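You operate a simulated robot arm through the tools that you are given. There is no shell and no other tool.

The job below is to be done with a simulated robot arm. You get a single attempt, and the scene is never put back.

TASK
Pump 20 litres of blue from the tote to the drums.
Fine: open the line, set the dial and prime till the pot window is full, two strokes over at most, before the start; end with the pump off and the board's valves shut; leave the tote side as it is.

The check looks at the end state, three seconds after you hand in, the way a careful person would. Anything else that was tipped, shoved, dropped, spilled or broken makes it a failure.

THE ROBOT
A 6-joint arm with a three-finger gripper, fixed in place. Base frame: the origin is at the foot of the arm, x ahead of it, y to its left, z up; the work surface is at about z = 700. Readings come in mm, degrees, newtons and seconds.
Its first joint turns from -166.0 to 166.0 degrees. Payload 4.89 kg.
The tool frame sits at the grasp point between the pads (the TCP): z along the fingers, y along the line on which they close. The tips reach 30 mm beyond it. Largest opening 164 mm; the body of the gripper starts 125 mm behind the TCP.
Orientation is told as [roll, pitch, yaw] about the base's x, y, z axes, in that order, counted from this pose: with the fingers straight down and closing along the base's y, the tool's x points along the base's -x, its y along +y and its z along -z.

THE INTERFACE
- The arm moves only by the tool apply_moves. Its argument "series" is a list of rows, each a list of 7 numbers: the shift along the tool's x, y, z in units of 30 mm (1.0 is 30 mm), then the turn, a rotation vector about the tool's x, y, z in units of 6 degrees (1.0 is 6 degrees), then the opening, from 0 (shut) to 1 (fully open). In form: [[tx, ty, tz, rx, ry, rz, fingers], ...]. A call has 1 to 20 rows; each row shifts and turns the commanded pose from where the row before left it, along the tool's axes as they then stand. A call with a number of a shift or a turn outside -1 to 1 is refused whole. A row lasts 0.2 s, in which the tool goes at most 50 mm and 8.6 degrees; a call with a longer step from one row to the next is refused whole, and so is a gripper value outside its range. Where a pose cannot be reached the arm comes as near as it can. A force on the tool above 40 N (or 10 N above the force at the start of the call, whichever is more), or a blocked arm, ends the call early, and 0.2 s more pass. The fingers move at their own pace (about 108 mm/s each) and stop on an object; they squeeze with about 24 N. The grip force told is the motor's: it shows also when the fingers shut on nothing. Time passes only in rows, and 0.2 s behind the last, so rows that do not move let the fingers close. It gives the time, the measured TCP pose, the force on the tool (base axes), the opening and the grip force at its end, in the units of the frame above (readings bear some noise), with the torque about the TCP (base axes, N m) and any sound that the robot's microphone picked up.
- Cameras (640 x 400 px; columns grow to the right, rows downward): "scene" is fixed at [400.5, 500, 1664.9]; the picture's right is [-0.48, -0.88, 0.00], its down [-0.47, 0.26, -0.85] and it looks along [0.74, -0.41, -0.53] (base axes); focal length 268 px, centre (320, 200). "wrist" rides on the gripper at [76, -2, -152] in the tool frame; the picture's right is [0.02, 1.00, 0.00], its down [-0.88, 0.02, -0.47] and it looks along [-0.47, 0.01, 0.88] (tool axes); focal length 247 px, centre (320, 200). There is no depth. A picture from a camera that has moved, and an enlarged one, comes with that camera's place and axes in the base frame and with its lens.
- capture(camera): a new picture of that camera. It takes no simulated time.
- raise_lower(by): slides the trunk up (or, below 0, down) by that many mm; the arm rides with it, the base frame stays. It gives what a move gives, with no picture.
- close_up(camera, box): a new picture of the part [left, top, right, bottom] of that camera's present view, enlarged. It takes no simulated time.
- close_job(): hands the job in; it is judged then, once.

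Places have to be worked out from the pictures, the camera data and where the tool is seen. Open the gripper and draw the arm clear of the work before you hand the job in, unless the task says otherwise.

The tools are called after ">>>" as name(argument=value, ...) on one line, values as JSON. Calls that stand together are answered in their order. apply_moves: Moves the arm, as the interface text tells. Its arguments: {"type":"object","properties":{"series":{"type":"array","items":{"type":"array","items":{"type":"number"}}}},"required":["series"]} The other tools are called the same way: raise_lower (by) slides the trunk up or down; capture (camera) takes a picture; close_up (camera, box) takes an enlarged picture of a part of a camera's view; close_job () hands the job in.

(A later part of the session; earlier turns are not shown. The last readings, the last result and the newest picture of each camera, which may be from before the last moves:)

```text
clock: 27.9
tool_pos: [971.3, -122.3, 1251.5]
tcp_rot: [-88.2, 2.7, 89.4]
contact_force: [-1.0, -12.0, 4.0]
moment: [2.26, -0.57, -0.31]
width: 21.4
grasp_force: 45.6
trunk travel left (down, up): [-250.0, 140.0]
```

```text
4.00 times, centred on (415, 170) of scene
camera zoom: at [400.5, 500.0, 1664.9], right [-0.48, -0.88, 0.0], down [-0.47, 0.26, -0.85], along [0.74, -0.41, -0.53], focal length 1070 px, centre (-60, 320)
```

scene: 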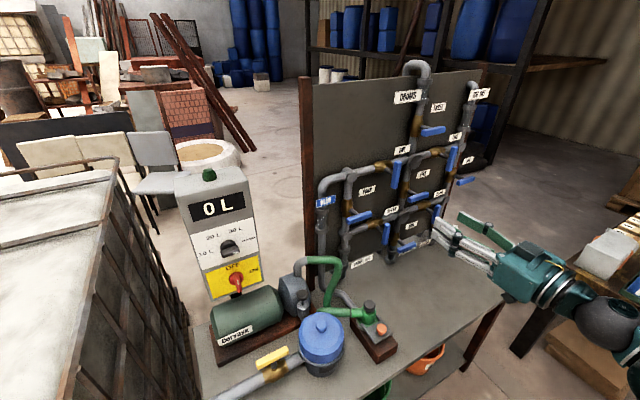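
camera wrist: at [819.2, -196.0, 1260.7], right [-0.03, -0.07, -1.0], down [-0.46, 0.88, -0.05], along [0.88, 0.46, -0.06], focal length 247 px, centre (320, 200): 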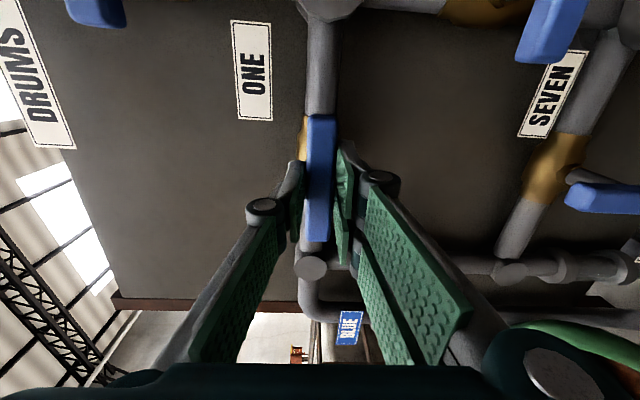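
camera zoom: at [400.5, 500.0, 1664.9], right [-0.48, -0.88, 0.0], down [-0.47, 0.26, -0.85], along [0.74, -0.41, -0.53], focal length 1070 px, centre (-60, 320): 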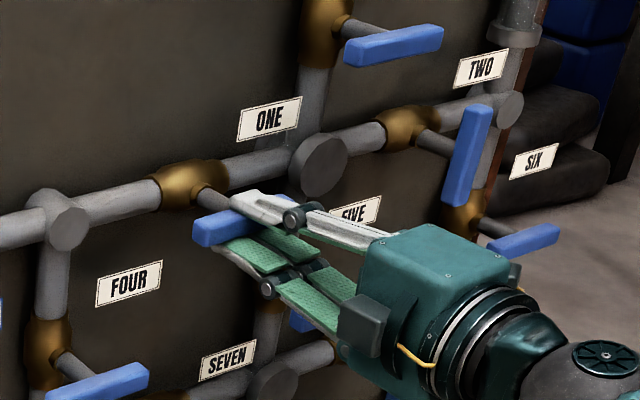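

Torque of 2.3 Nm at horizontal shows ONE at its open stop. I'll release, back off, and move toward THREE with this same finger orientation, since THREE's lever is horizontal.

>>> apply_moves(series=[[0, 0, 0, 0, 0, 0.45, 0.4], [0, 0, 0, 0, 0, 0, 0.4], [0, 0, 0, 0, 0, 0, 0.4], [0, 0, -1, 0, 0, 0, 0.4], [0, 0, -1, 0, 0, 0, 0.4], [0, 0, -1, 0, 0, 0, 0.4], [0, 0, -1, 0, 0, 0, 0.4], [0.9, -0.86, 0, 0, 0, 0, 0.4], [0.9, -0.86, 0, 0, 0, 0, 0.4], [0.9, -0.86, 0, 0, 0, 0, 0.4], [0.9, -0.86, 0, 0, 0, 0, 0.4], [0.9, -0.86, 0, 0, 0, 0, 0.4]])

>>> capture(camera="wrist")

>>> capture(camera="scene")

```text
clock: 30.5
tool_pos: [859.1, -241.0, 1382.2]
tcp_rot: [-86.9, -0.6, 89.3]
contact_force: [0.2, 0.1, -0.1]
moment: [0.04, -0.03, -0.03]
width: 65.6
grasp_force: 0.1
out of reach, approached as far as the arm can: row 9, 10, 11, 12
trunk travel left (down, up): [-250.0, 140.0]
```

```text
taken
camera wrist: at [705.7, -315.1, 1390.4], right [-0.05, -0.01, -1.0], down [-0.46, 0.89, 0.02], along [0.89, 0.46, -0.05], focal length 247 px, centre (320, 200)
```

wrist: 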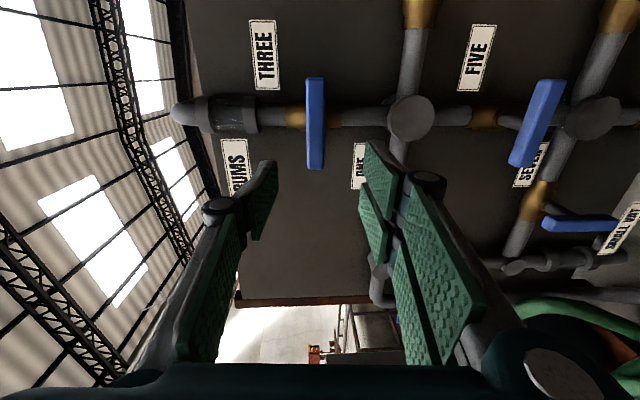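

```text
taken
```

scene: 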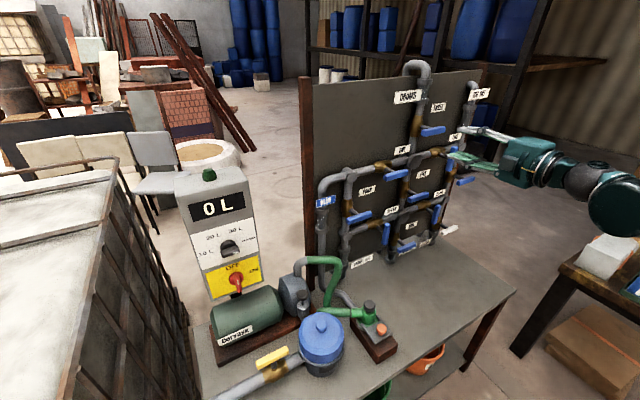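

The last rows ran out of reach, so probably a joint limit at this height. Handle THREE comes out near (985, −262, 1381). I'll raise the trunk so the arm works at about the same relative height as it did for ONE, backing off first.

>>> apply_moves(series=[[-0.5, 0.6, -0.5, 0, 0, 0, 0.4], [-0.5, 0.6, -0.5, 0, 0, 0, 0.4]])

>>> raise_lower(by=130)

```text
clock: 31.1
tool_pos: [829.8, -204.7, 1345.8]
tcp_rot: [-87.3, -0.5, 89.4]
contact_force: [0.1, 0.4, -0.3]
moment: [-0.01, -0.04, 0.05]
width: 65.6
grasp_force: 0.0
out of reach, approached as far as the arm can: row 1, 2
trunk travel left (down, up): [-250.0, 140.0]
```

```text
clock: 32.7
tool_pos: [830.9, -204.5, 1476.5]
tcp_rot: [-87.3, -0.5, 89.3]
contact_force: [-0.4, 0.4, -0.3]
moment: [0.01, 0.01, -0.01]
width: 65.5
grasp_force: 0.0
trunk travel left (down, up): [-380.0, 10.0]
```

Now I'll come back down to THREE's height with the raised trunk and see whether the pose is reached cleanly.

>>> apply_moves(series=[[0.5, 0.8, 0, 0, 0, 0, 0.4], [0.5, 0.8, 0, 0, 0, 0, 0.4], [0.5, 0.8, 0, 0, 0, 0, 0.4], [0.4, 0.75, 0, 0, 0, 0, 0.4]])

>>> capture(camera="wrist")

```text
clock: 33.7
tool_pos: [826.1, -260.5, 1379.7]
tcp_rot: [-86.7, -0.8, 89.0]
contact_force: [-0.4, 0.5, 1.6]
moment: [-0.01, 0.03, -0.08]
width: 65.4
grasp_force: 0.0
trunk travel left (down, up): [-380.0, 10.0]
```

```text
taken
camera wrist: at [673.0, -334.0, 1390.2], right [-0.06, -0.01, -1.0], down [-0.46, 0.89, 0.02], along [0.89, 0.46, -0.06], focal length 247 px, centre (320, 200)
```

wrist: 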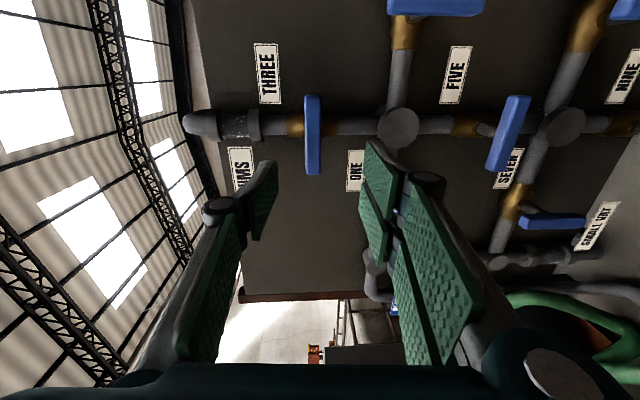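

Reached cleanly now, with a ~3° downward tilt to correct. THREE's handle centre is at about (985, −266, 1381). I'll fix the tilt and approach.

>>> apply_moves(series=[[0, 0, 0, 0.55, 0, 0, 0.4], [0.1, -0.02, 0.9, 0, 0, 0, 0.4], [0.1, -0.02, 0.9, 0, 0, 0, 0.4], [0, 0, 0.8, 0, 0, 0, 0.4]])

>>> capture(camera="wrist")

>>> close_up(camera="scene", box=[370, 80, 500, 180])

```text
clock: 34.7
tool_pos: [904.0, -267.0, 1378.5]
tcp_rot: [-86.7, -0.8, 89.3]
contact_force: [-0.8, 0.0, 1.0]
moment: [0.01, 0.01, 0.0]
width: 65.5
grasp_force: 0.0
out of reach, approached as far as the arm can: row 1
trunk travel left (down, up): [-380.0, 10.0]
```

```text
taken
camera wrist: at [751.6, -341.2, 1387.9], right [-0.06, -0.01, -1.0], down [-0.46, 0.89, 0.02], along [0.89, 0.46, -0.06], focal length 247 px, centre (320, 200)
```

wrist: 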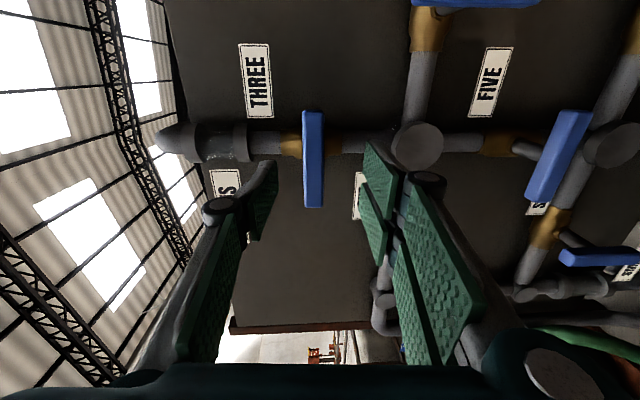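

```text
4.00 times, centred on (435, 130) of scene
camera zoom: at [400.5, 500.0, 1664.9], right [-0.48, -0.88, 0.0], down [-0.47, 0.26, -0.85], along [0.74, -0.41, -0.53], focal length 1070 px, centre (-140, 480)
```

zoom: 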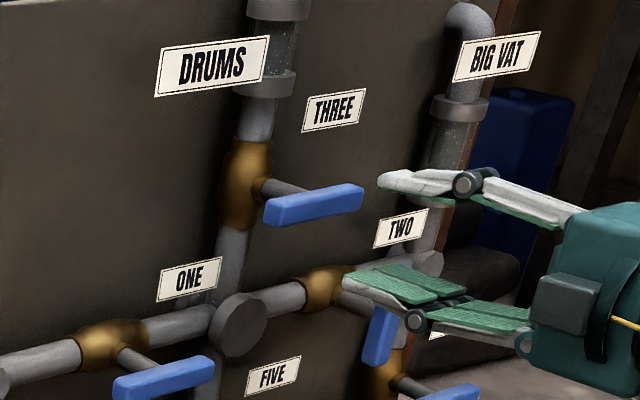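

The tilt is a joint limit, but 3° is tolerable. I'll advance onto the bar, compensating about 6 mm upward, and grip.

>>> apply_moves(series=[[0, -0.1, 0.8, 0, 0, 0, 0.4], [0, -0.1, 0.8, 0, 0, 0, 0.4], [0, 0, 0.6, 0, 0, 0, 0.4], [0, 0, 0, 0, 0, 0, 0], [0, 0, 0, 0, 0, 0, 0], [0, 0, 0, 0, 0, 0, 0]])

>>> capture(camera="wrist")

```text
clock: 36.1
tool_pos: [969.5, -268.4, 1380.2]
tcp_rot: [-86.7, -0.9, 89.1]
contact_force: [5.4, -0.9, 7.6]
moment: [-0.85, -0.8, -0.18]
width: 21.1
grasp_force: 44.7
trunk travel left (down, up): [-380.0, 10.0]
```

```text
taken
camera wrist: at [817.2, -342.7, 1390.7], right [-0.06, -0.01, -1.0], down [-0.46, 0.89, 0.02], along [0.89, 0.46, -0.06], focal length 247 px, centre (320, 200)
```

wrist: 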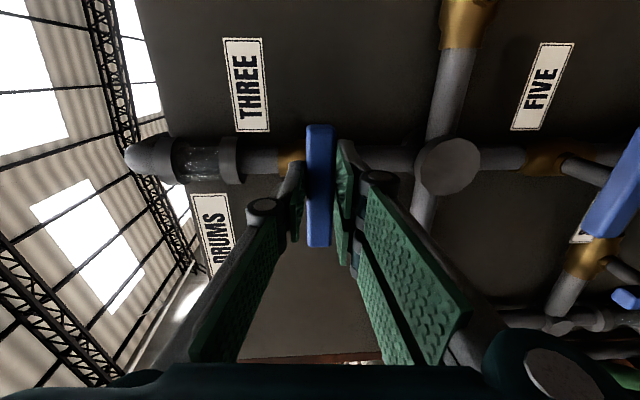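

THREE is gripped. I'll try a small turn in the positive sense, back toward the wrist's neutral, and watch torque and width.

>>> apply_moves(series=[[0, 0, 0, 0, 0, 0.5, 0], [0, 0, 0, 0, 0, 0.5, 0], [0, 0, 0, 0, 0, 0.5, 0]])

```text
clock: 36.9
tool_pos: [968.8, -267.8, 1380.2]
tcp_rot: [-86.6, -9.8, 88.7]
contact_force: [-8.0, 2.6, -5.3]
moment: [-2.68, -0.57, 0.62]
width: 27.4
grasp_force: 45.1
trunk travel left (down, up): [-380.0, 10.0]
```

Width spread and −2.7 Nm, so + is the stop here too and the opening turn is counter-clockwise. I'll see how far the wrist goes that way.

>>> apply_moves(series=[[0, 0, 0, 0, 0, -0.75, 0], [0, 0, 0, 0, 0, -0.75, 0], [0, 0, 0, 0, 0, -0.6, 0], [0, 0, 0, 0, 0, -0.6, 0], [0, 0, 0, 0, 0, -0.6, 0]])

>>> capture(camera="wrist")

```text
clock: 37.7
tool_pos: [969.1, -269.2, 1382.5]
tcp_rot: [-86.1, 2.4, 89.0]
contact_force: [-2.3, -1.1, 23.2]
moment: [0.24, -1.1, -0.72]
width: 21.1
grasp_force: 44.6
out of reach, approached as far as the arm can: row 4
trunk travel left (down, up): [-380.0, 10.0]
stopped in row 4: the force on the tool passed its limit at 45 N (the readings are from after the stop); the commanded pose is now the measured one
```

```text
taken
camera wrist: at [817.0, -342.5, 1396.9], right [-0.07, -0.06, -1.0], down [-0.46, 0.89, -0.02], along [0.89, 0.45, -0.09], focal length 247 px, centre (320, 200)
```

wrist: 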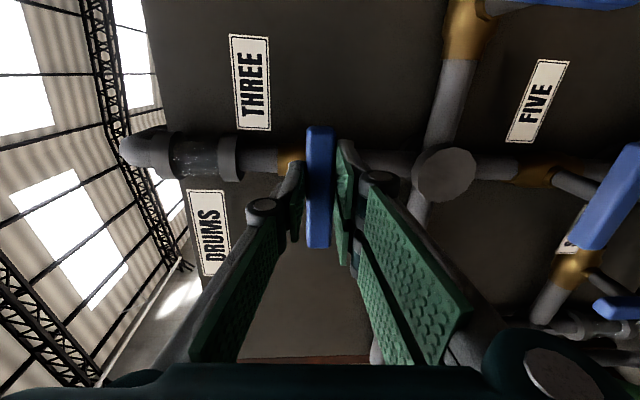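

The wrist limit is right here, so I'll release, back off, and turn the tool 180° about its axis to grip the bar from the opposite roll, leaving room for the counter-clockwise quarter turn.

>>> apply_moves(series=[[0, 0, 0, 0, 0, 0, 0.4], [0, 0, 0, 0, 0, 0, 0.4], [0, 0, 0, 0, 0, 0, 0.4], [0, 0, -1, 0, 0, 0, 0.4], [0, 0, -1, 0, 0, 0, 0.4], [0, 0, -1, 0, 0, 0, 0.4], [0, 0, -1, 0, 0, 1, 0.4], [0, 0, 0, 0, 0, 1, 0.4], [0, 0, 0, 0, 0, 1, 0.4], [0, 0, 0, 0, 0, 1, 0.4], [0, 0, 0, 0, 0, 1, 0.4], [0, 0, 0, 0, 0, 1, 0.4], [0, 0, 0, 0, 0, 1, 0.4], [0, 0, 0, 0, 0, 1, 0.4], [0, 0, 0, 0, 0, 1, 0.4], [0, 0, 0, 0, 0, 1, 0.4], [0, 0, 0, 0, 0, 1, 0.4], [0, 0, 0, 0, 0, 1, 0.4], [0, 0, 0, 0, 0, 1, 0.4], [0, 0, 0, 0, 0, 1, 0.4]])

>>> apply_moves(series=[[0, 0, 0, 0, 0, 1, 0.4], [0, 0, 0, 0, 0, 1, 0.4], [0, 0, 0, 0, 0, 1, 0.4], [0, 0, 0, 0, 0, 1, 0.4], [0, 0, 0, 0, 0, 1, 0.4], [0, 0, 0, 0, 0, 1, 0.4], [0, 0, 0, 0, 0, 1, 0.4], [0, 0, 0, 0, 0, 1, 0.4], [0, 0, 0, 0, 0, 1, 0.4], [0, 0, 0, 0, 0, 1, 0.4], [0, 0, 0, 0, 0, 1, 0.4], [0, 0, 0, 0, 0, 1, 0.4], [0, 0, 0, 0, 0, 1, 0.4], [0, 0, 0, 0, 0, 1, 0.4], [0, 0, 0, 0, 0, 1, 0.4], [0, 0, 0, 0, 0, 1, 0.4]])

>>> capture(camera="wrist")

>>> capture(camera="scene")

```text
clock: 41.9
tool_pos: [851.9, -267.7, 1388.9]
tcp_rot: [-64.5, -80.9, 63.7]
contact_force: [0.2, -0.4, -0.2]
moment: [-0.01, -0.04, -0.01]
width: 65.9
grasp_force: 0.0
trunk travel left (down, up): [-380.0, 10.0]
```

```text
clock: 45.3
tool_pos: [851.9, -267.5, 1388.8]
tcp_rot: [86.2, -2.4, -91.0]
contact_force: [-0.2, 0.2, -0.3]
moment: [0.04, -0.05, -0.02]
width: 66.0
grasp_force: 0.0
trunk travel left (down, up): [-380.0, 10.0]
```

```text
taken
camera wrist: at [701.1, -187.4, 1394.4], right [0.07, 0.06, 1.0], down [-0.49, -0.87, 0.09], along [0.87, -0.49, -0.03], focal length 247 px, centre (320, 200)
```

wrist: 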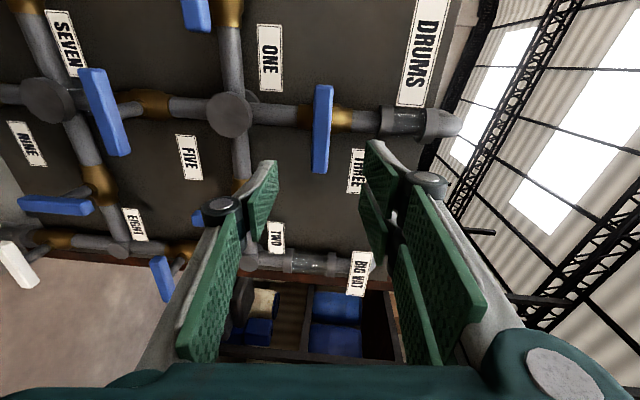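

```text
taken
```

scene: 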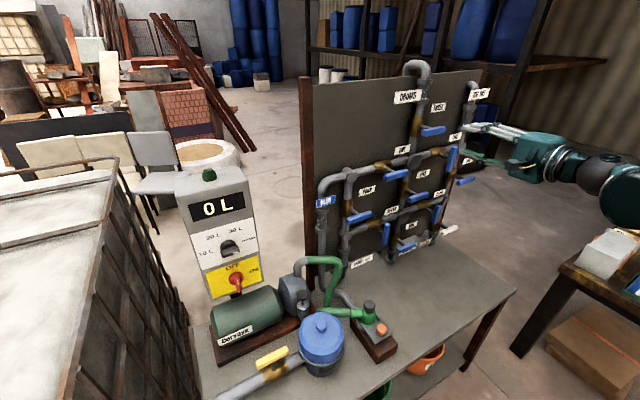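

The view from this side places THREE's handle centre at about x≈1003, y≈−260, z≈1383, so the bars are a bit deeper than I had assumed. I'll level the tool, then advance to x≈985 and grip.

>>> apply_moves(series=[[0, 0, 0, -0.65, 0.2, 0.6, 0.4], [0.12, -0.1, 0.8, 0, 0, 0, 0.4], [0.12, -0.1, 0.8, 0, 0, 0, 0.4], [0, 0, 0.8, 0, 0, 0, 0.4]])

>>> capture(camera="wrist")

```text
clock: 46.3
tool_pos: [923.1, -260.3, 1382.2]
tcp_rot: [89.9, 1.2, -89.9]
contact_force: [-1.0, 0.1, 0.3]
moment: [0.02, 0.03, -0.07]
width: 66.1
grasp_force: 0.0
trunk travel left (down, up): [-380.0, 10.0]
```

```text
taken
camera wrist: at [770.6, -184.0, 1382.4], right [0.0, 0.0, 1.0], down [-0.47, -0.88, 0.0], along [0.88, -0.47, 0.0], focal length 247 px, centre (320, 200)
```

wrist: 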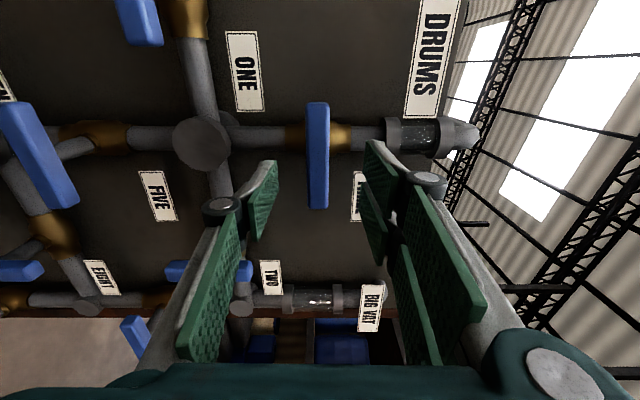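

Well aligned: the handle is centred between the fingers. Advancing 62 mm and gripping.

>>> apply_moves(series=[[0.03, 0, 0.69, 0, 0, 0, 0.4], [0.03, 0, 0.69, 0, 0, 0, 0.4], [0.0, 0, 0.69, 0, 0, 0, 0.4], [0, 0, 0, 0, 0, 0, 0.4], [0, 0, 0, 0, 0, 0, 0], [0, 0, 0, 0, 0, 0, 0], [0, 0, 0, 0, 0, 0, 0]])

>>> capture(camera="wrist")

>>> close_up(camera="scene", box=[370, 80, 500, 180])

```text
clock: 47.9
tool_pos: [987.2, -257.5, 1380.4]
tcp_rot: [89.9, 1.1, -90.0]
contact_force: [-7.4, 4.1, -27.1]
moment: [-1.33, 0.42, 0.09]
width: 20.0
grasp_force: 44.8
trunk travel left (down, up): [-380.0, 10.0]
```

```text
taken
camera wrist: at [834.5, -180.8, 1380.5], right [0.0, 0.0, 1.0], down [-0.47, -0.88, 0.0], along [0.88, -0.47, 0.0], focal length 247 px, centre (320, 200)
```

wrist: 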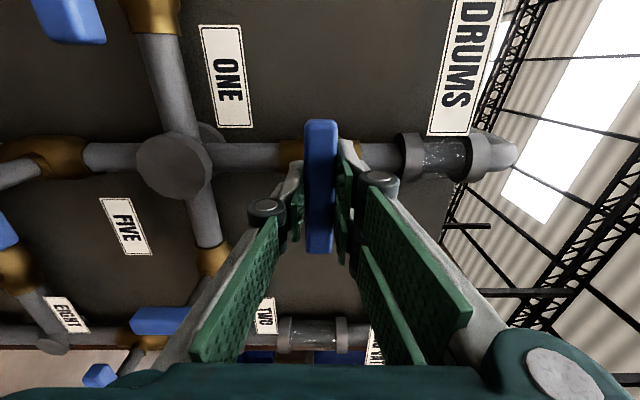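

```text
4.00 times, centred on (435, 130) of scene
camera zoom: at [400.5, 500.0, 1664.9], right [-0.48, -0.88, 0.0], down [-0.47, 0.26, -0.85], along [0.74, -0.41, -0.53], focal length 1070 px, centre (-140, 480)
```

zoom: 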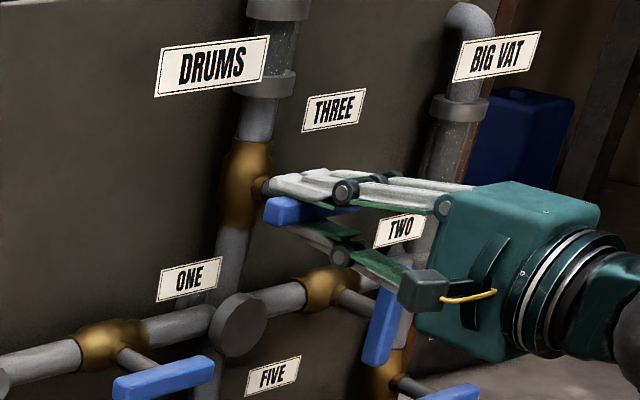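

Gripped with the tool about 2 mm high (−27 N), so I'll ease down 2 mm and start the counter-clockwise turn.

>>> apply_moves(series=[[0, -0.035, 0, 0, 0, 0, 0], [0, -0.035, 0, 0, 0, 0, 0], [0, 0, 0, 0, 0, -0.5, 0], [0, 0, 0, 0, 0, -0.5, 0], [0, 0, 0, 0, 0, -0.5, 0]])

```text
clock: 49.1
tool_pos: [986.2, -257.8, 1380.2]
tcp_rot: [90.0, -7.8, -89.9]
contact_force: [6.6, 5.0, -9.0]
moment: [0.1, 0.16, 0.02]
width: 20.1
grasp_force: 45.2
trunk travel left (down, up): [-380.0, 10.0]
```

It turns with low torque. Continuing.

>>> apply_moves(series=[[0, 0, 0, 0, 0, -0.8, 0], [0, 0, 0, 0, 0, -0.8, 0], [0, 0, 0, 0, 0, -0.8, 0], [0, 0, 0, 0, 0, -0.8, 0], [0, 0, 0, 0, 0, -0.8, 0], [0, 0, 0, 0, 0, -0.8, 0]])

```text
clock: 50.3
tool_pos: [987.7, -257.5, 1379.6]
tcp_rot: [89.8, -29.5, -89.8]
contact_force: [5.1, 0.8, -17.5]
moment: [0.09, 0.17, -0.26]
width: 20.0
grasp_force: 44.6
trunk travel left (down, up): [-380.0, 10.0]
stopped in row 5: the force on the tool passed its limit at 42 N (the readings are from after the stop); the commanded pose is now the measured one
```

About 30° round with another small offset load. I'll release, shift 1.5 mm down and grip again.

>>> apply_moves(series=[[0, 0, 0, 0, 0, 0, 0.25], [0, 0, 0, 0, 0, 0, 0.25], [0.025, -0.045, 0, 0, 0, 0, 0.25], [0, 0, 0, 0, 0, 0, 0], [0, 0, 0, 0, 0, 0, 0], [0, 0, 0, 0, 0, 0, 0]])

```text
clock: 51.7
tool_pos: [986.1, -257.3, 1378.4]
tcp_rot: [89.9, -29.5, -89.9]
contact_force: [-1.6, 0.8, 2.9]
moment: [-0.04, -0.04, 0.11]
width: 20.1
grasp_force: 45.1
trunk travel left (down, up): [-380.0, 10.0]
```

Forces are near zero. Continuing the turn.

>>> apply_moves(series=[[0, 0, 0, 0, 0, -0.8, 0], [0, 0, 0, 0, 0, -0.8, 0], [0, 0, 0, 0, 0, -0.8, 0], [0, 0, 0, 0, 0, -0.8, 0], [0, 0, 0, 0, 0, -0.8, 0], [0, 0, 0, 0, 0, -0.8, 0], [0, 0, 0, 0, 0, -0.8, 0], [0, 0, 0, 0, 0, -0.8, 0], [0, 0, 0, 0, 0, -0.8, 0], [0, 0, 0, 0, 0, -0.8, 0], [0, 0, 0, 0, 0, -0.8, 0], [0, 0, 0, 0, 0, -0.8, 0]])

>>> capture(camera="wrist")

>>> close_up(camera="scene", box=[370, 80, 500, 180])

```text
clock: 54.4
tool_pos: [985.4, -259.7, 1377.2]
tcp_rot: [87.4, -87.1, -87.3]
contact_force: [0.5, -5.0, -14.0]
moment: [-0.01, 0.77, -0.37]
width: 20.1
grasp_force: 44.8
trunk travel left (down, up): [-380.0, 10.0]
stopped in row 12: the force on the tool passed its limit at 40 N (the readings are from after the stop); the commanded pose is now the measured one
```

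```text
taken
camera wrist: at [833.4, -257.2, 1301.5], right [0.0, 1.0, 0.03], down [-0.47, -0.03, 0.88], along [0.88, -0.01, 0.47], focal length 247 px, centre (320, 200)
```

wrist: 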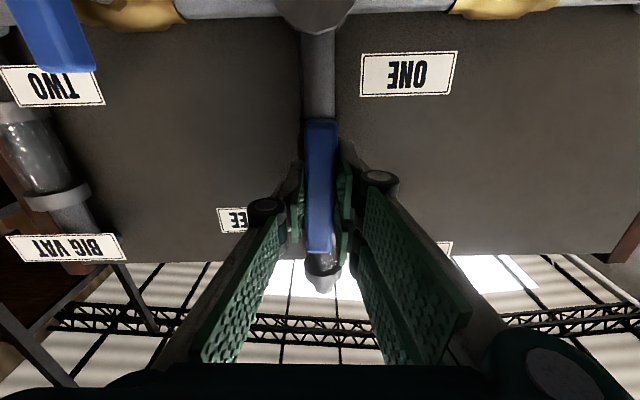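

```text
4.00 times, centred on (435, 130) of scene
camera zoom: at [400.5, 500.0, 1664.9], right [-0.48, -0.88, 0.0], down [-0.47, 0.26, -0.85], along [0.74, -0.41, -0.53], focal length 1070 px, centre (-140, 480)
```

zoom: 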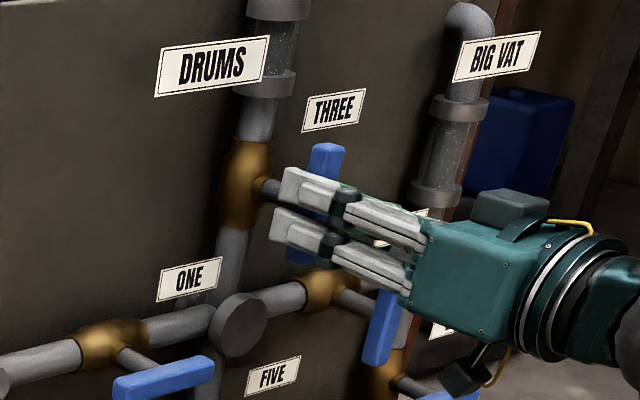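

THREE is at about 87°. I'll re-grip to drop the side load and push the last few degrees to the stop.

>>> apply_moves(series=[[0, 0, 0, 0, 0, 0, 0.25], [0, 0, 0, 0, 0, 0, 0.25], [0, 0, 0, 0, 0, 0, 0], [0, 0, 0, 0, 0, 0, 0], [0, 0, 0, 0, 0, 0, 0], [0, 0, 0, 0, 0, -0.5, 0], [0, 0, 0, 0, 0, -0.5, 0]])

```text
clock: 56.0
tool_pos: [985.7, -259.1, 1377.7]
tcp_rot: [-88.1, -87.0, 88.2]
contact_force: [6.1, -16.8, 0.1]
moment: [2.18, -0.23, -0.27]
width: 20.9
grasp_force: 45.2
trunk travel left (down, up): [-380.0, 10.0]
```

THREE is at its open stop (2.2 Nm at 92°). I'll release, back off, and lower the trunk again for the dial.

>>> apply_moves(series=[[0, 0, 0, 0, 0, 0.4, 0.4], [0, 0, 0, 0, 0, 0, 0.4], [0, 0, 0, 0, 0, 0, 0.4], [0, 0, -1, 0, 0, 0, 0.4], [0, 0, -1, 0, 0, 0, 0.4], [0, 0, -1, 0, 0, 0, 0.4], [0, 0, -1, 0, 0, 0, 0.4], [0, 0, -1, 0, 0, 0, 0.4], [0, 1, -1, 0, 0, 0, 0.5], [0, 1, -0.5, 0, 0, 0, 0.5], [0, 1, 0, 0, 0, 0, 0.5], [0, 1, 0, 0, 0, 0, 0.5], [0, 1, 0, 0, 0, 0, 0.5], [0, 1, 0, 0, 0, 0, 0.5], [0, 1, 0, 0, 0, 0, 0.5], [0, 1, 0, 0, 0, 0, 0.5], [0, 1, 0, 0, 0, 0, 0.5], [0, 1, 0, 0, 0, 0, 0.5]])

>>> raise_lower(by=-130)

>>> capture(camera="scene")

>>> close_up(camera="scene", box=[300, 50, 500, 250])

>>> capture(camera="wrist")

```text
clock: 59.8
tool_pos: [788.9, 40.8, 1375.1]
tcp_rot: [-82.0, -89.3, 82.0]
contact_force: [0.6, -0.7, -0.1]
moment: [0.01, 0.03, 0.07]
width: 81.8
grasp_force: 0.1
trunk travel left (down, up): [-380.0, 10.0]
```

```text
clock: 61.4
tool_pos: [787.5, 41.0, 1246.3]
tcp_rot: [-83.5, -89.3, 83.6]
contact_force: [-0.7, -0.2, -0.7]
moment: [0.0, 0.0, -0.01]
width: 81.9
grasp_force: 0.0
trunk travel left (down, up): [-250.0, 140.0]
```

```text
taken
```

scene: 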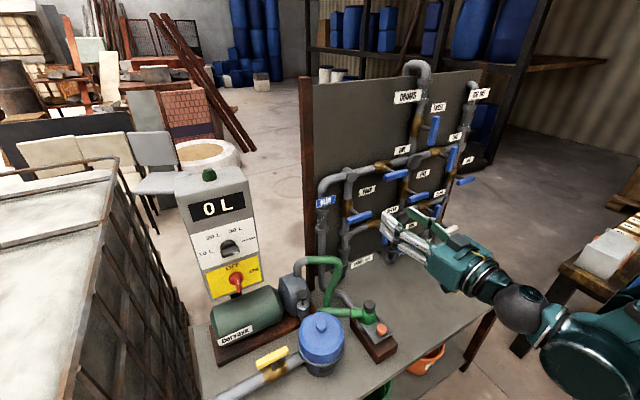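

```text
2.00 times, centred on (400, 150) of scene
camera zoom: at [400.5, 500.0, 1664.9], right [-0.48, -0.88, 0.0], down [-0.47, 0.26, -0.85], along [0.74, -0.41, -0.53], focal length 535 px, centre (160, 300)
```

zoom: 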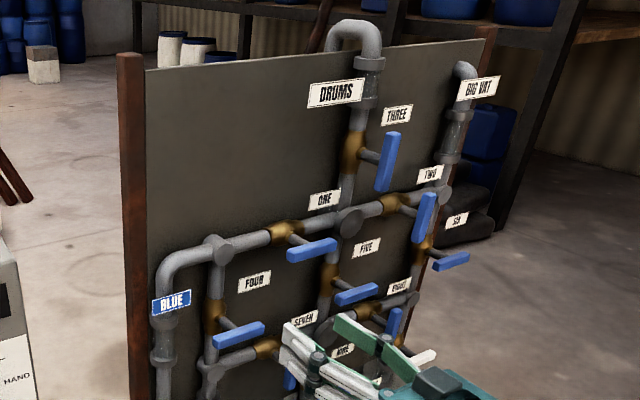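

```text
taken
camera wrist: at [635.8, 38.8, 1170.4], right [0.0, 1.0, -0.03], down [-0.47, 0.03, 0.88], along [0.88, 0.02, 0.47], focal length 247 px, centre (320, 200)
```

wrist: 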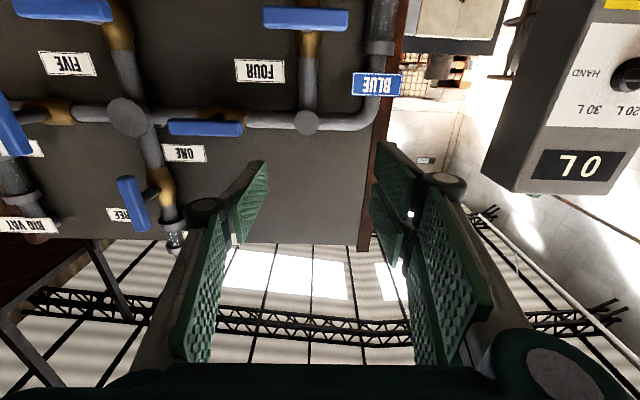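

Both valves read open: ONE along its horizontal pipe, THREE along its riser. Now I'll move in front of the control box to see the dial and switch.

>>> apply_moves(series=[[0.1, 1, -0.15, 0, 0, 0, 0.5], [0.1, 1, -0.15, 0, 0, 0, 0.5], [0.1, 1, -0.15, 0, 0, 0, 0.5], [0.1, 1, -0.15, 0, 0, 0, 0.5], [0.1, 1, -0.15, 0, 0, 0, 0.5], [0.1, 1, -0.15, 0, 0, 0, 0.5], [0.1, 1, -0.15, 0, 0, 0, 0.5], [0.1, 1, -0.15, 0, 0, 0, 0.5], [0.1, 1, -0.15, 0, 0, 0, 0.5], [0.1, 1, -0.15, 0, 0, 0, 0.5], [0.1, 1, -0.15, 0, 0, 0, 0.5], [0.1, 1, -0.15, 0, 0, 0, 0.5], [0.1, 0.5, 0, 0, 0, 0, 0.5]])

>>> capture(camera="wrist")

>>> capture(camera="scene")

```text
clock: 64.2
tool_pos: [732.4, 416.4, 1201.7]
tcp_rot: [-83.5, -89.3, 83.5]
contact_force: [0.5, 0.3, -0.8]
moment: [0.0, 0.03, 0.03]
width: 81.9
grasp_force: 0.1
trunk travel left (down, up): [-250.0, 140.0]
```

```text
taken
camera wrist: at [581.0, 414.0, 1126.1], right [0.0, 1.0, -0.03], down [-0.47, 0.03, 0.88], along [0.88, 0.02, 0.47], focal length 247 px, centre (320, 200)
```

wrist: 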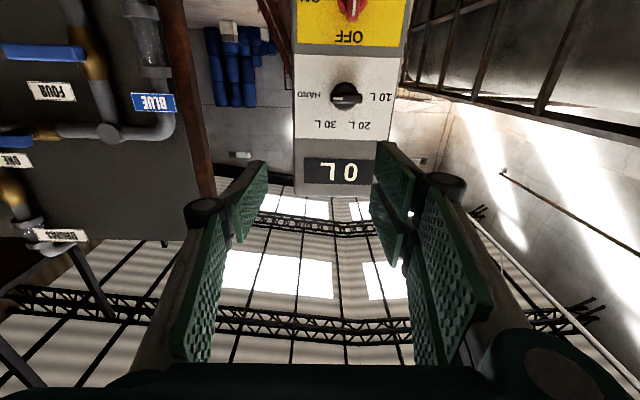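

```text
taken
```

scene: 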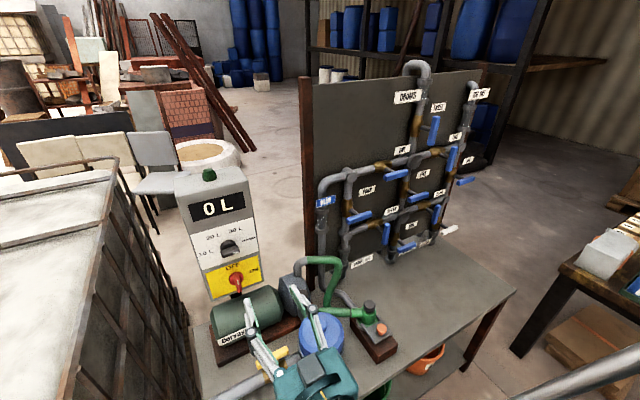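

>>> close_up(camera="wrist", box=[280, 0, 420, 120])

>>> close_up(camera="scene", box=[190, 210, 270, 300])

```text
3.33 times, centred on (350, 60) of wrist
camera zoom: at [581.0, 414.0, 1126.1], right [0.0, 1.0, -0.03], down [-0.47, 0.03, 0.88], along [0.88, 0.02, 0.47], focal length 823 px, centre (220, 667)
```

zoom: 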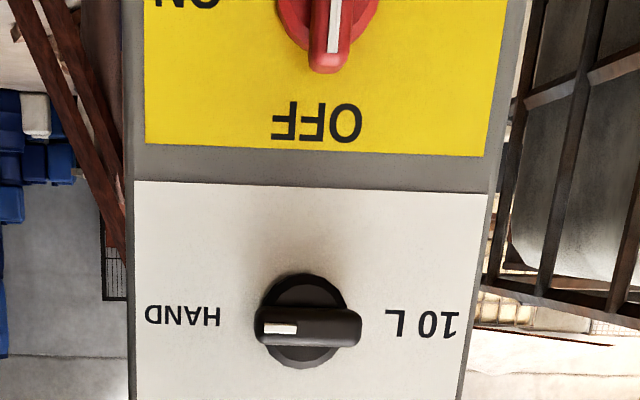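

```text
4.44 times, centred on (230, 255) of scene
camera zoom: at [400.5, 500.0, 1664.9], right [-0.48, -0.88, 0.0], down [-0.47, 0.26, -0.85], along [0.74, -0.41, -0.53], focal length 1189 px, centre (720, -44)
```

zoom: 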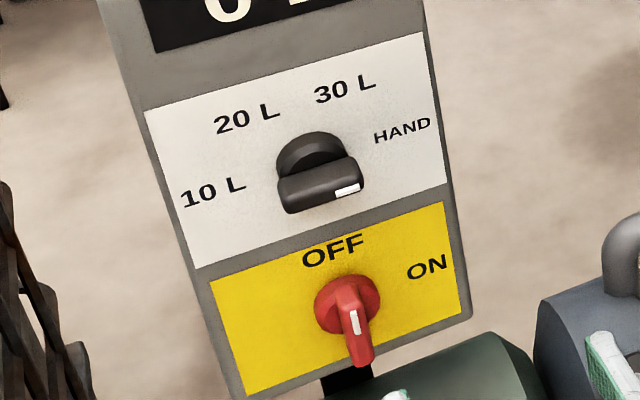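

The dial bar sits at about (985, 456, 1164), facing the robot, pointer on HAND; the red switch points to OFF. I'll roll the tool to +90° in front of it so a counter-clockwise 120° turn stays in range.

>>> apply_moves(series=[[0.3, 0.33, 0.9, 0, 0, 0, 0.4], [0.3, 0.33, 0.9, 0, 0, 0, 0.4], [0.3, 0.33, 0.9, 0, 0, 0, 0.4], [0.37, 0.33, 0.9, 0, 0, 0, 0.4], [0, 0, 0, 0, 0, 1, 0.4], [0, 0, 0, 0, 0, 1, 0.4], [0, 0, 0, 0, 0, 1, 0.4], [0, 0, 0, 0, 0, 1, 0.4], [0, 0, 0, 0, 0, 1, 0.4], [0, 0, 0, 0, 0, 1, 0.4], [0, 0, 0, 0, 0, 1, 0.4], [0, 0, 0, 0, 0, 1, 0.4], [0, 0, 0, 0, 0, 1, 0.4], [0, 0, 0, 0, 0, 1, 0.4], [0, 0, 0, 0, 0, 1, 0.4], [0, 0, 0, 0, 0, 1, 0.4], [0, 0, 0, 0, 0, 1, 0.4], [0, 0, 0, 0, 0, 1, 0.4], [0, 0, 0, 0, 0, 1, 0.4]])

>>> capture(camera="wrist")

>>> capture(camera="scene")

```text
clock: 68.2
tool_pos: [842.0, 455.1, 1163.9]
tcp_rot: [90.0, -0.7, -89.8]
contact_force: [0.3, -0.2, 0.6]
moment: [-0.01, 0.02, 0.02]
width: 65.7
grasp_force: 0.0
trunk travel left (down, up): [-250.0, 140.0]
```

```text
taken
camera wrist: at [689.4, 531.3, 1162.2], right [0.0, 0.03, 1.0], down [-0.47, -0.88, 0.03], along [0.88, -0.47, 0.01], focal length 247 px, centre (320, 200)
```

wrist: 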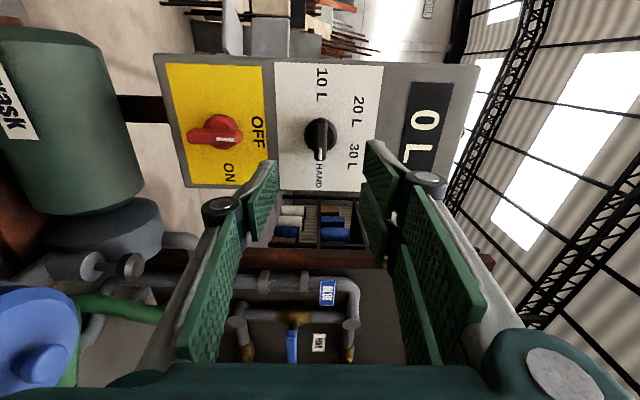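

```text
taken
```

scene: 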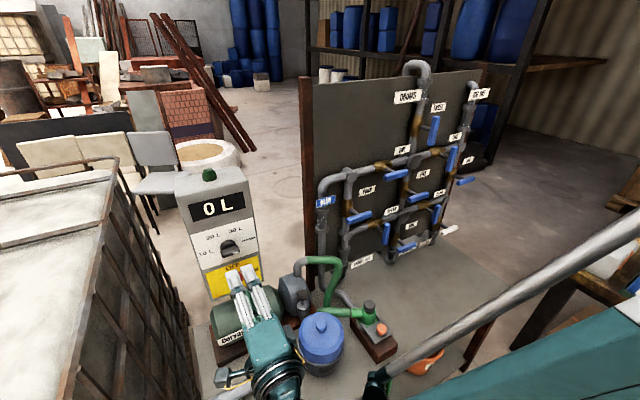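

In this rolled view the dial bar is centred ahead of the fingers, pointer at HAND. I'll advance to x≈970, so the tips reach about 1000, and grip the bar.

>>> apply_moves(series=[[0.05, 0, 0.9, 0, 0, 0, 0.4], [0, 0, 0.9, 0, 0, 0, 0.4], [0, 0, 0.9, 0, 0, 0, 0.4], [0, 0, 0.9, 0, 0, 0, 0.4]])

>>> capture(camera="wrist")

>>> close_up(camera="scene", box=[190, 210, 290, 310])

```text
clock: 69.2
tool_pos: [950.0, 456.1, 1162.7]
tcp_rot: [89.8, -0.7, -90.0]
contact_force: [-0.1, 0.0, 0.5]
moment: [0.02, 0.05, -0.03]
width: 65.6
grasp_force: 0.1
trunk travel left (down, up): [-250.0, 140.0]
```

```text
taken
camera wrist: at [797.9, 533.1, 1160.4], right [0.0, 0.03, 1.0], down [-0.47, -0.88, 0.03], along [0.88, -0.47, 0.02], focal length 247 px, centre (320, 200)
```

wrist: 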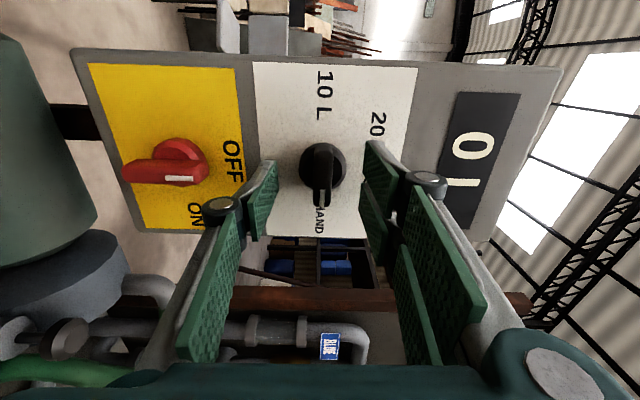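

```text
4.00 times, centred on (240, 260) of scene
camera zoom: at [400.5, 500.0, 1664.9], right [-0.48, -0.88, 0.0], down [-0.47, 0.26, -0.85], along [0.74, -0.41, -0.53], focal length 1070 px, centre (640, -40)
```

zoom: 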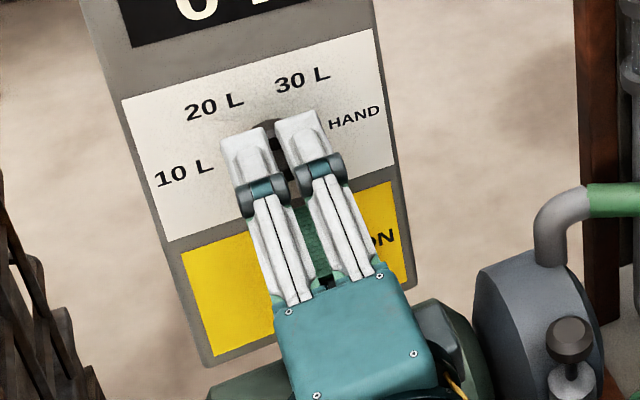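

Alignment is good. I'll advance 20 mm and close on the bar.

>>> apply_moves(series=[[0, 0.04, 0.35, 0, 0, 0, 0.3], [0, 0.0, 0.35, 0, 0, 0, 0.3], [0, 0, 0, 0, 0, 0, 0], [0, 0, 0, 0, 0, 0, 0], [0, 0, 0, 0, 0, 0, 0]])

>>> capture(camera="wrist")

```text
clock: 70.4
tool_pos: [970.3, 456.4, 1165.5]
tcp_rot: [89.9, -0.7, -89.9]
contact_force: [19.2, 8.2, 30.0]
moment: [0.0, -0.8, 0.5]
width: 39.8
grasp_force: 45.0
trunk travel left (down, up): [-250.0, 140.0]
```

```text
taken
camera wrist: at [818.6, 533.2, 1162.4], right [0.0, 0.03, 1.0], down [-0.47, -0.88, 0.03], along [0.88, -0.47, 0.02], focal length 247 px, centre (320, 200)
```

wrist: 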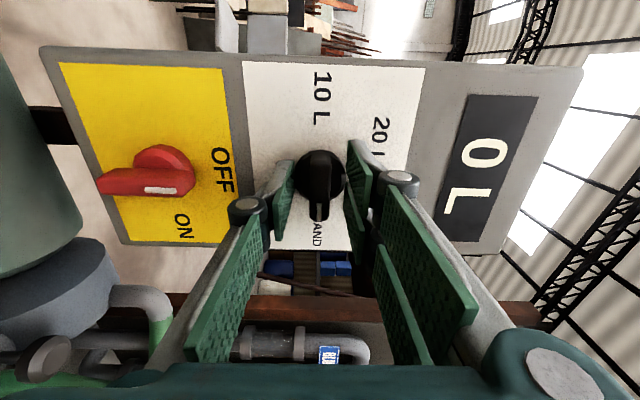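

The fingers closed on the round base (39.8 mm) and show the axis ~2 mm higher. I'll open, back off 14 mm, raise 2.5 mm and grip only the bar.

>>> apply_moves(series=[[0, 0, 0, 0, 0, 0, 0.4], [0, 0, 0, 0, 0, 0, 0.4], [0, 0.08, -0.47, 0, 0, 0, 0.4], [0, 0, 0, 0, 0, 0, 0], [0, 0, 0, 0, 0, 0, 0], [0, 0, 0, 0, 0, 0, 0]])

>>> capture(camera="wrist")

```text
clock: 71.8
tool_pos: [956.3, 456.5, 1165.4]
tcp_rot: [89.9, -0.6, -90.1]
contact_force: [-2.1, -3.6, -13.2]
moment: [0.03, 0.28, -0.69]
width: 14.8
grasp_force: 45.0
trunk travel left (down, up): [-250.0, 140.0]
```

```text
taken
camera wrist: at [804.6, 533.0, 1162.8], right [0.0, 0.03, 1.0], down [-0.47, -0.88, 0.03], along [0.88, -0.47, 0.01], focal length 247 px, centre (320, 200)
```

wrist: 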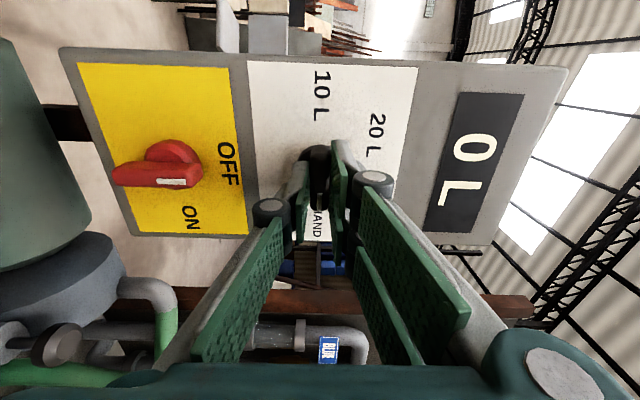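

The bar is gripped at 14.8 mm. I'll ease down 1 mm and turn counter-clockwise, watching the loads.

>>> apply_moves(series=[[0, -0.03, 0, 0, 0, 0, 0], [0, 0, 0, 0, 0, -0.6, 0], [0, 0, 0, 0, 0, -0.6, 0], [0, 0, 0, 0, 0, -0.6, 0], [0, 0, 0, 0, 0, -0.6, 0], [0, 0, 0, 0, 0, -0.6, 0]])

>>> capture(camera="wrist")

```text
clock: 72.9
tool_pos: [956.1, 456.3, 1165.5]
tcp_rot: [89.8, -13.3, -90.0]
contact_force: [-1.9, -0.8, -17.0]
moment: [0.04, 0.55, 0.3]
width: 14.8
grasp_force: 45.5
trunk travel left (down, up): [-250.0, 140.0]
stopped in row 5: the force on the tool passed its limit at 41 N (the readings are from after the stop); the commanded pose is now the measured one
```

```text
taken
camera wrist: at [804.6, 530.6, 1146.1], right [0.0, 0.25, 0.97], down [-0.47, -0.85, 0.22], along [0.88, -0.46, 0.12], focal length 247 px, centre (320, 200)
```

wrist: 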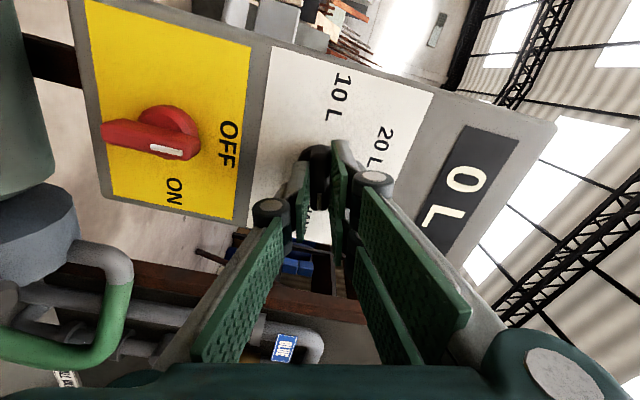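

The dial is following, with another upward offset. I'll re-grip 1.5 mm lower.

>>> apply_moves(series=[[0, 0, 0, 0, 0, 0, 0.2], [0, 0, 0, 0, 0, 0, 0.2], [0, -0.05, 0, 0, 0, 0, 0.2], [0, 0, 0, 0, 0, 0, 0], [0, 0, 0, 0, 0, 0, 0], [0, 0, 0, 0, 0, 0, 0]])

```text
clock: 74.3
tool_pos: [955.9, 457.0, 1164.4]
tcp_rot: [90.0, -13.4, -90.0]
contact_force: [13.5, 5.1, 19.8]
moment: [-0.01, -0.54, 0.08]
width: 14.7
grasp_force: 45.0
trunk travel left (down, up): [-250.0, 140.0]
```

Now it's about 1 mm low, so I'll correct that and continue the turn.

>>> apply_moves(series=[[0, 0.03, 0, 0, 0, 0, 0], [0, 0, 0, 0, 0, -0.6, 0], [0, 0, 0, 0, 0, -0.6, 0], [0, 0, 0, 0, 0, -0.6, 0], [0, 0, 0, 0, 0, -0.6, 0], [0, 0, 0, 0, 0, -0.6, 0], [0, 0, 0, 0, 0, -0.6, 0], [0, 0, 0, 0, 0, -0.6, 0], [0, 0, 0, 0, 0, -0.6, 0]])

>>> capture(camera="wrist")

```text
clock: 76.3
tool_pos: [956.3, 455.5, 1163.8]
tcp_rot: [89.8, -42.3, -89.8]
contact_force: [-14.2, -6.8, -30.1]
moment: [0.03, 1.21, 0.31]
width: 14.8
grasp_force: 45.0
trunk travel left (down, up): [-250.0, 140.0]
```

```text
taken
camera wrist: at [803.9, 511.9, 1112.3], right [0.0, 0.69, 0.73], down [-0.47, -0.64, 0.61], along [0.88, -0.34, 0.32], focal length 247 px, centre (320, 200)
```

wrist: 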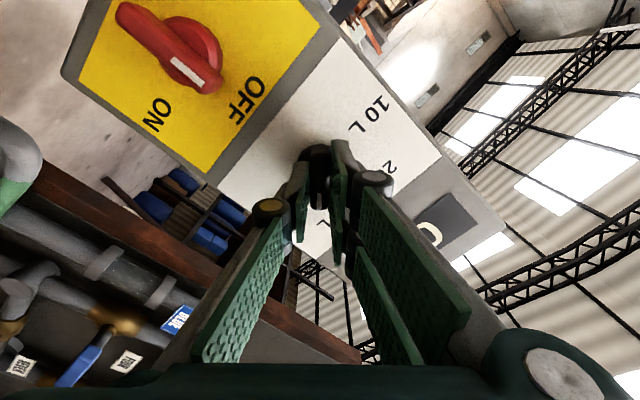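

At 48° with the tool again slightly high. Re-gripping with a small correction.

>>> apply_moves(series=[[0, 0, 0, 0, 0, 0, 0.2], [0, 0, 0, 0, 0, 0, 0.2], [0.05, -0.05, 0, 0, 0, 0, 0.2], [0, 0, 0, 0, 0, 0, 0], [0, 0, 0, 0, 0, 0, 0], [0, 0, 0, 0, 0, 0, 0]])

```text
clock: 77.7
tool_pos: [955.2, 456.3, 1163.4]
tcp_rot: [89.9, -42.2, -89.9]
contact_force: [9.8, 6.0, 12.2]
moment: [-0.02, -0.38, 0.02]
width: 14.9
grasp_force: 45.1
trunk travel left (down, up): [-250.0, 140.0]
```

>>> apply_moves(series=[[0, 0.03, 0, 0, 0, 0, 0], [0, 0, 0, 0, 0, -0.6, 0], [0, 0, 0, 0, 0, -0.6, 0], [0, 0, 0, 0, 0, -0.6, 0], [0, 0, 0, 0, 0, -0.6, 0], [0, 0, 0, 0, 0, -0.6, 0], [0, 0, 0, 0, 0, -0.6, 0], [0, 0, 0, 0, 0, -0.6, 0], [0, 0, 0, 0, 0, -0.6, 0]])

>>> capture(camera="wrist")

```text
clock: 79.7
tool_pos: [956.1, 455.6, 1163.0]
tcp_rot: [89.6, -71.0, -89.6]
contact_force: [-24.3, -18.3, -26.7]
moment: [0.03, 0.17, -0.71]
width: 14.7
grasp_force: 45.0
trunk travel left (down, up): [-250.0, 140.0]
```

```text
taken
camera wrist: at [803.7, 479.7, 1090.8], right [0.0, 0.95, 0.31], down [-0.47, -0.27, 0.84], along [0.88, -0.15, 0.45], focal length 247 px, centre (320, 200)
```

wrist: 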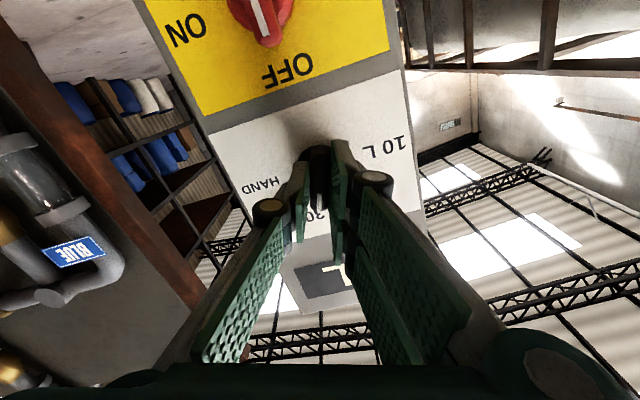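

About 77° turned; the pointer has passed 30 L. I'll re-grip with a correction before the last stretch.

>>> apply_moves(series=[[0, 0, 0, 0, 0, 0, 0.2], [0, 0, 0, 0, 0, 0, 0.2], [0.03, -0.04, 0, 0, 0, 0, 0.2], [0, 0, 0, 0, 0, 0, 0], [0, 0, 0, 0, 0, 0, 0], [0, 0, 0, 0, 0, 0, 0]])

```text
clock: 81.1
tool_pos: [956.6, 456.0, 1161.2]
tcp_rot: [89.6, -70.8, -89.5]
contact_force: [4.3, -0.8, 2.4]
moment: [-0.03, -0.16, -0.05]
width: 14.8
grasp_force: 44.9
trunk travel left (down, up): [-250.0, 140.0]
```

>>> apply_moves(series=[[0, 0, 0, 0, 0, -0.6, 0], [0, 0, 0, 0, 0, -0.6, 0], [0, 0, 0, 0, 0, -0.6, 0], [0, 0, 0, 0, 0, -0.6, 0], [0, 0, 0, 0, 0, -0.6, 0], [0, 0, 0, 0, 0, -0.6, 0], [0, 0, 0, 0, 0, -0.6, 0]])

>>> capture(camera="wrist")

>>> close_up(camera="scene", box=[180, 170, 280, 270])

```text
clock: 82.7
tool_pos: [956.6, 455.4, 1160.8]
tcp_rot: [-88.6, -84.0, 88.5]
contact_force: [-15.0, -23.5, -26.1]
moment: [0.06, 0.62, -0.62]
width: 15.0
grasp_force: 44.7
trunk travel left (down, up): [-250.0, 140.0]
```

```text
taken
camera wrist: at [804.0, 445.5, 1086.4], right [0.0, 0.99, -0.13], down [-0.47, 0.11, 0.88], along [0.88, 0.06, 0.47], focal length 247 px, centre (320, 200)
```

wrist: 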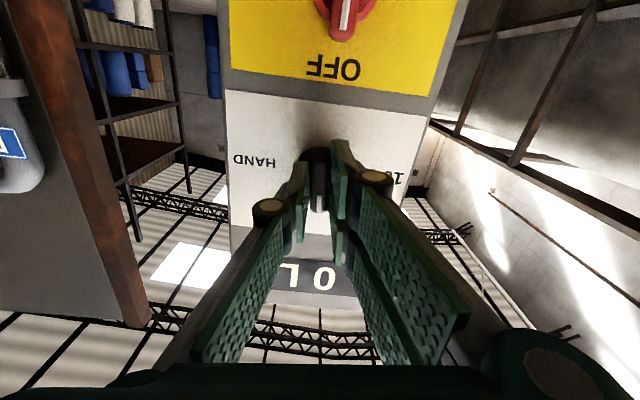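

```text
4.00 times, centred on (230, 220) of scene
camera zoom: at [400.5, 500.0, 1664.9], right [-0.48, -0.88, 0.0], down [-0.47, 0.26, -0.85], along [0.74, -0.41, -0.53], focal length 1070 px, centre (680, 120)
```

zoom: 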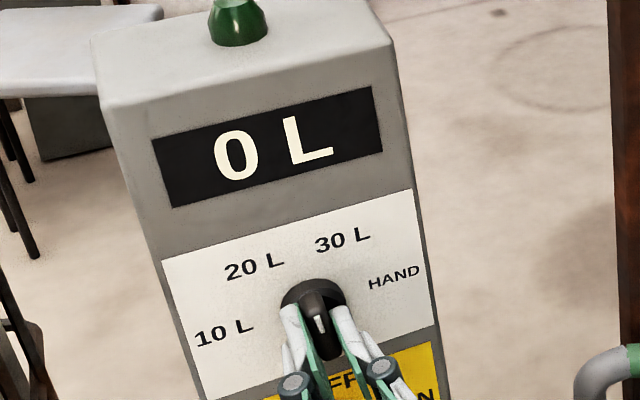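

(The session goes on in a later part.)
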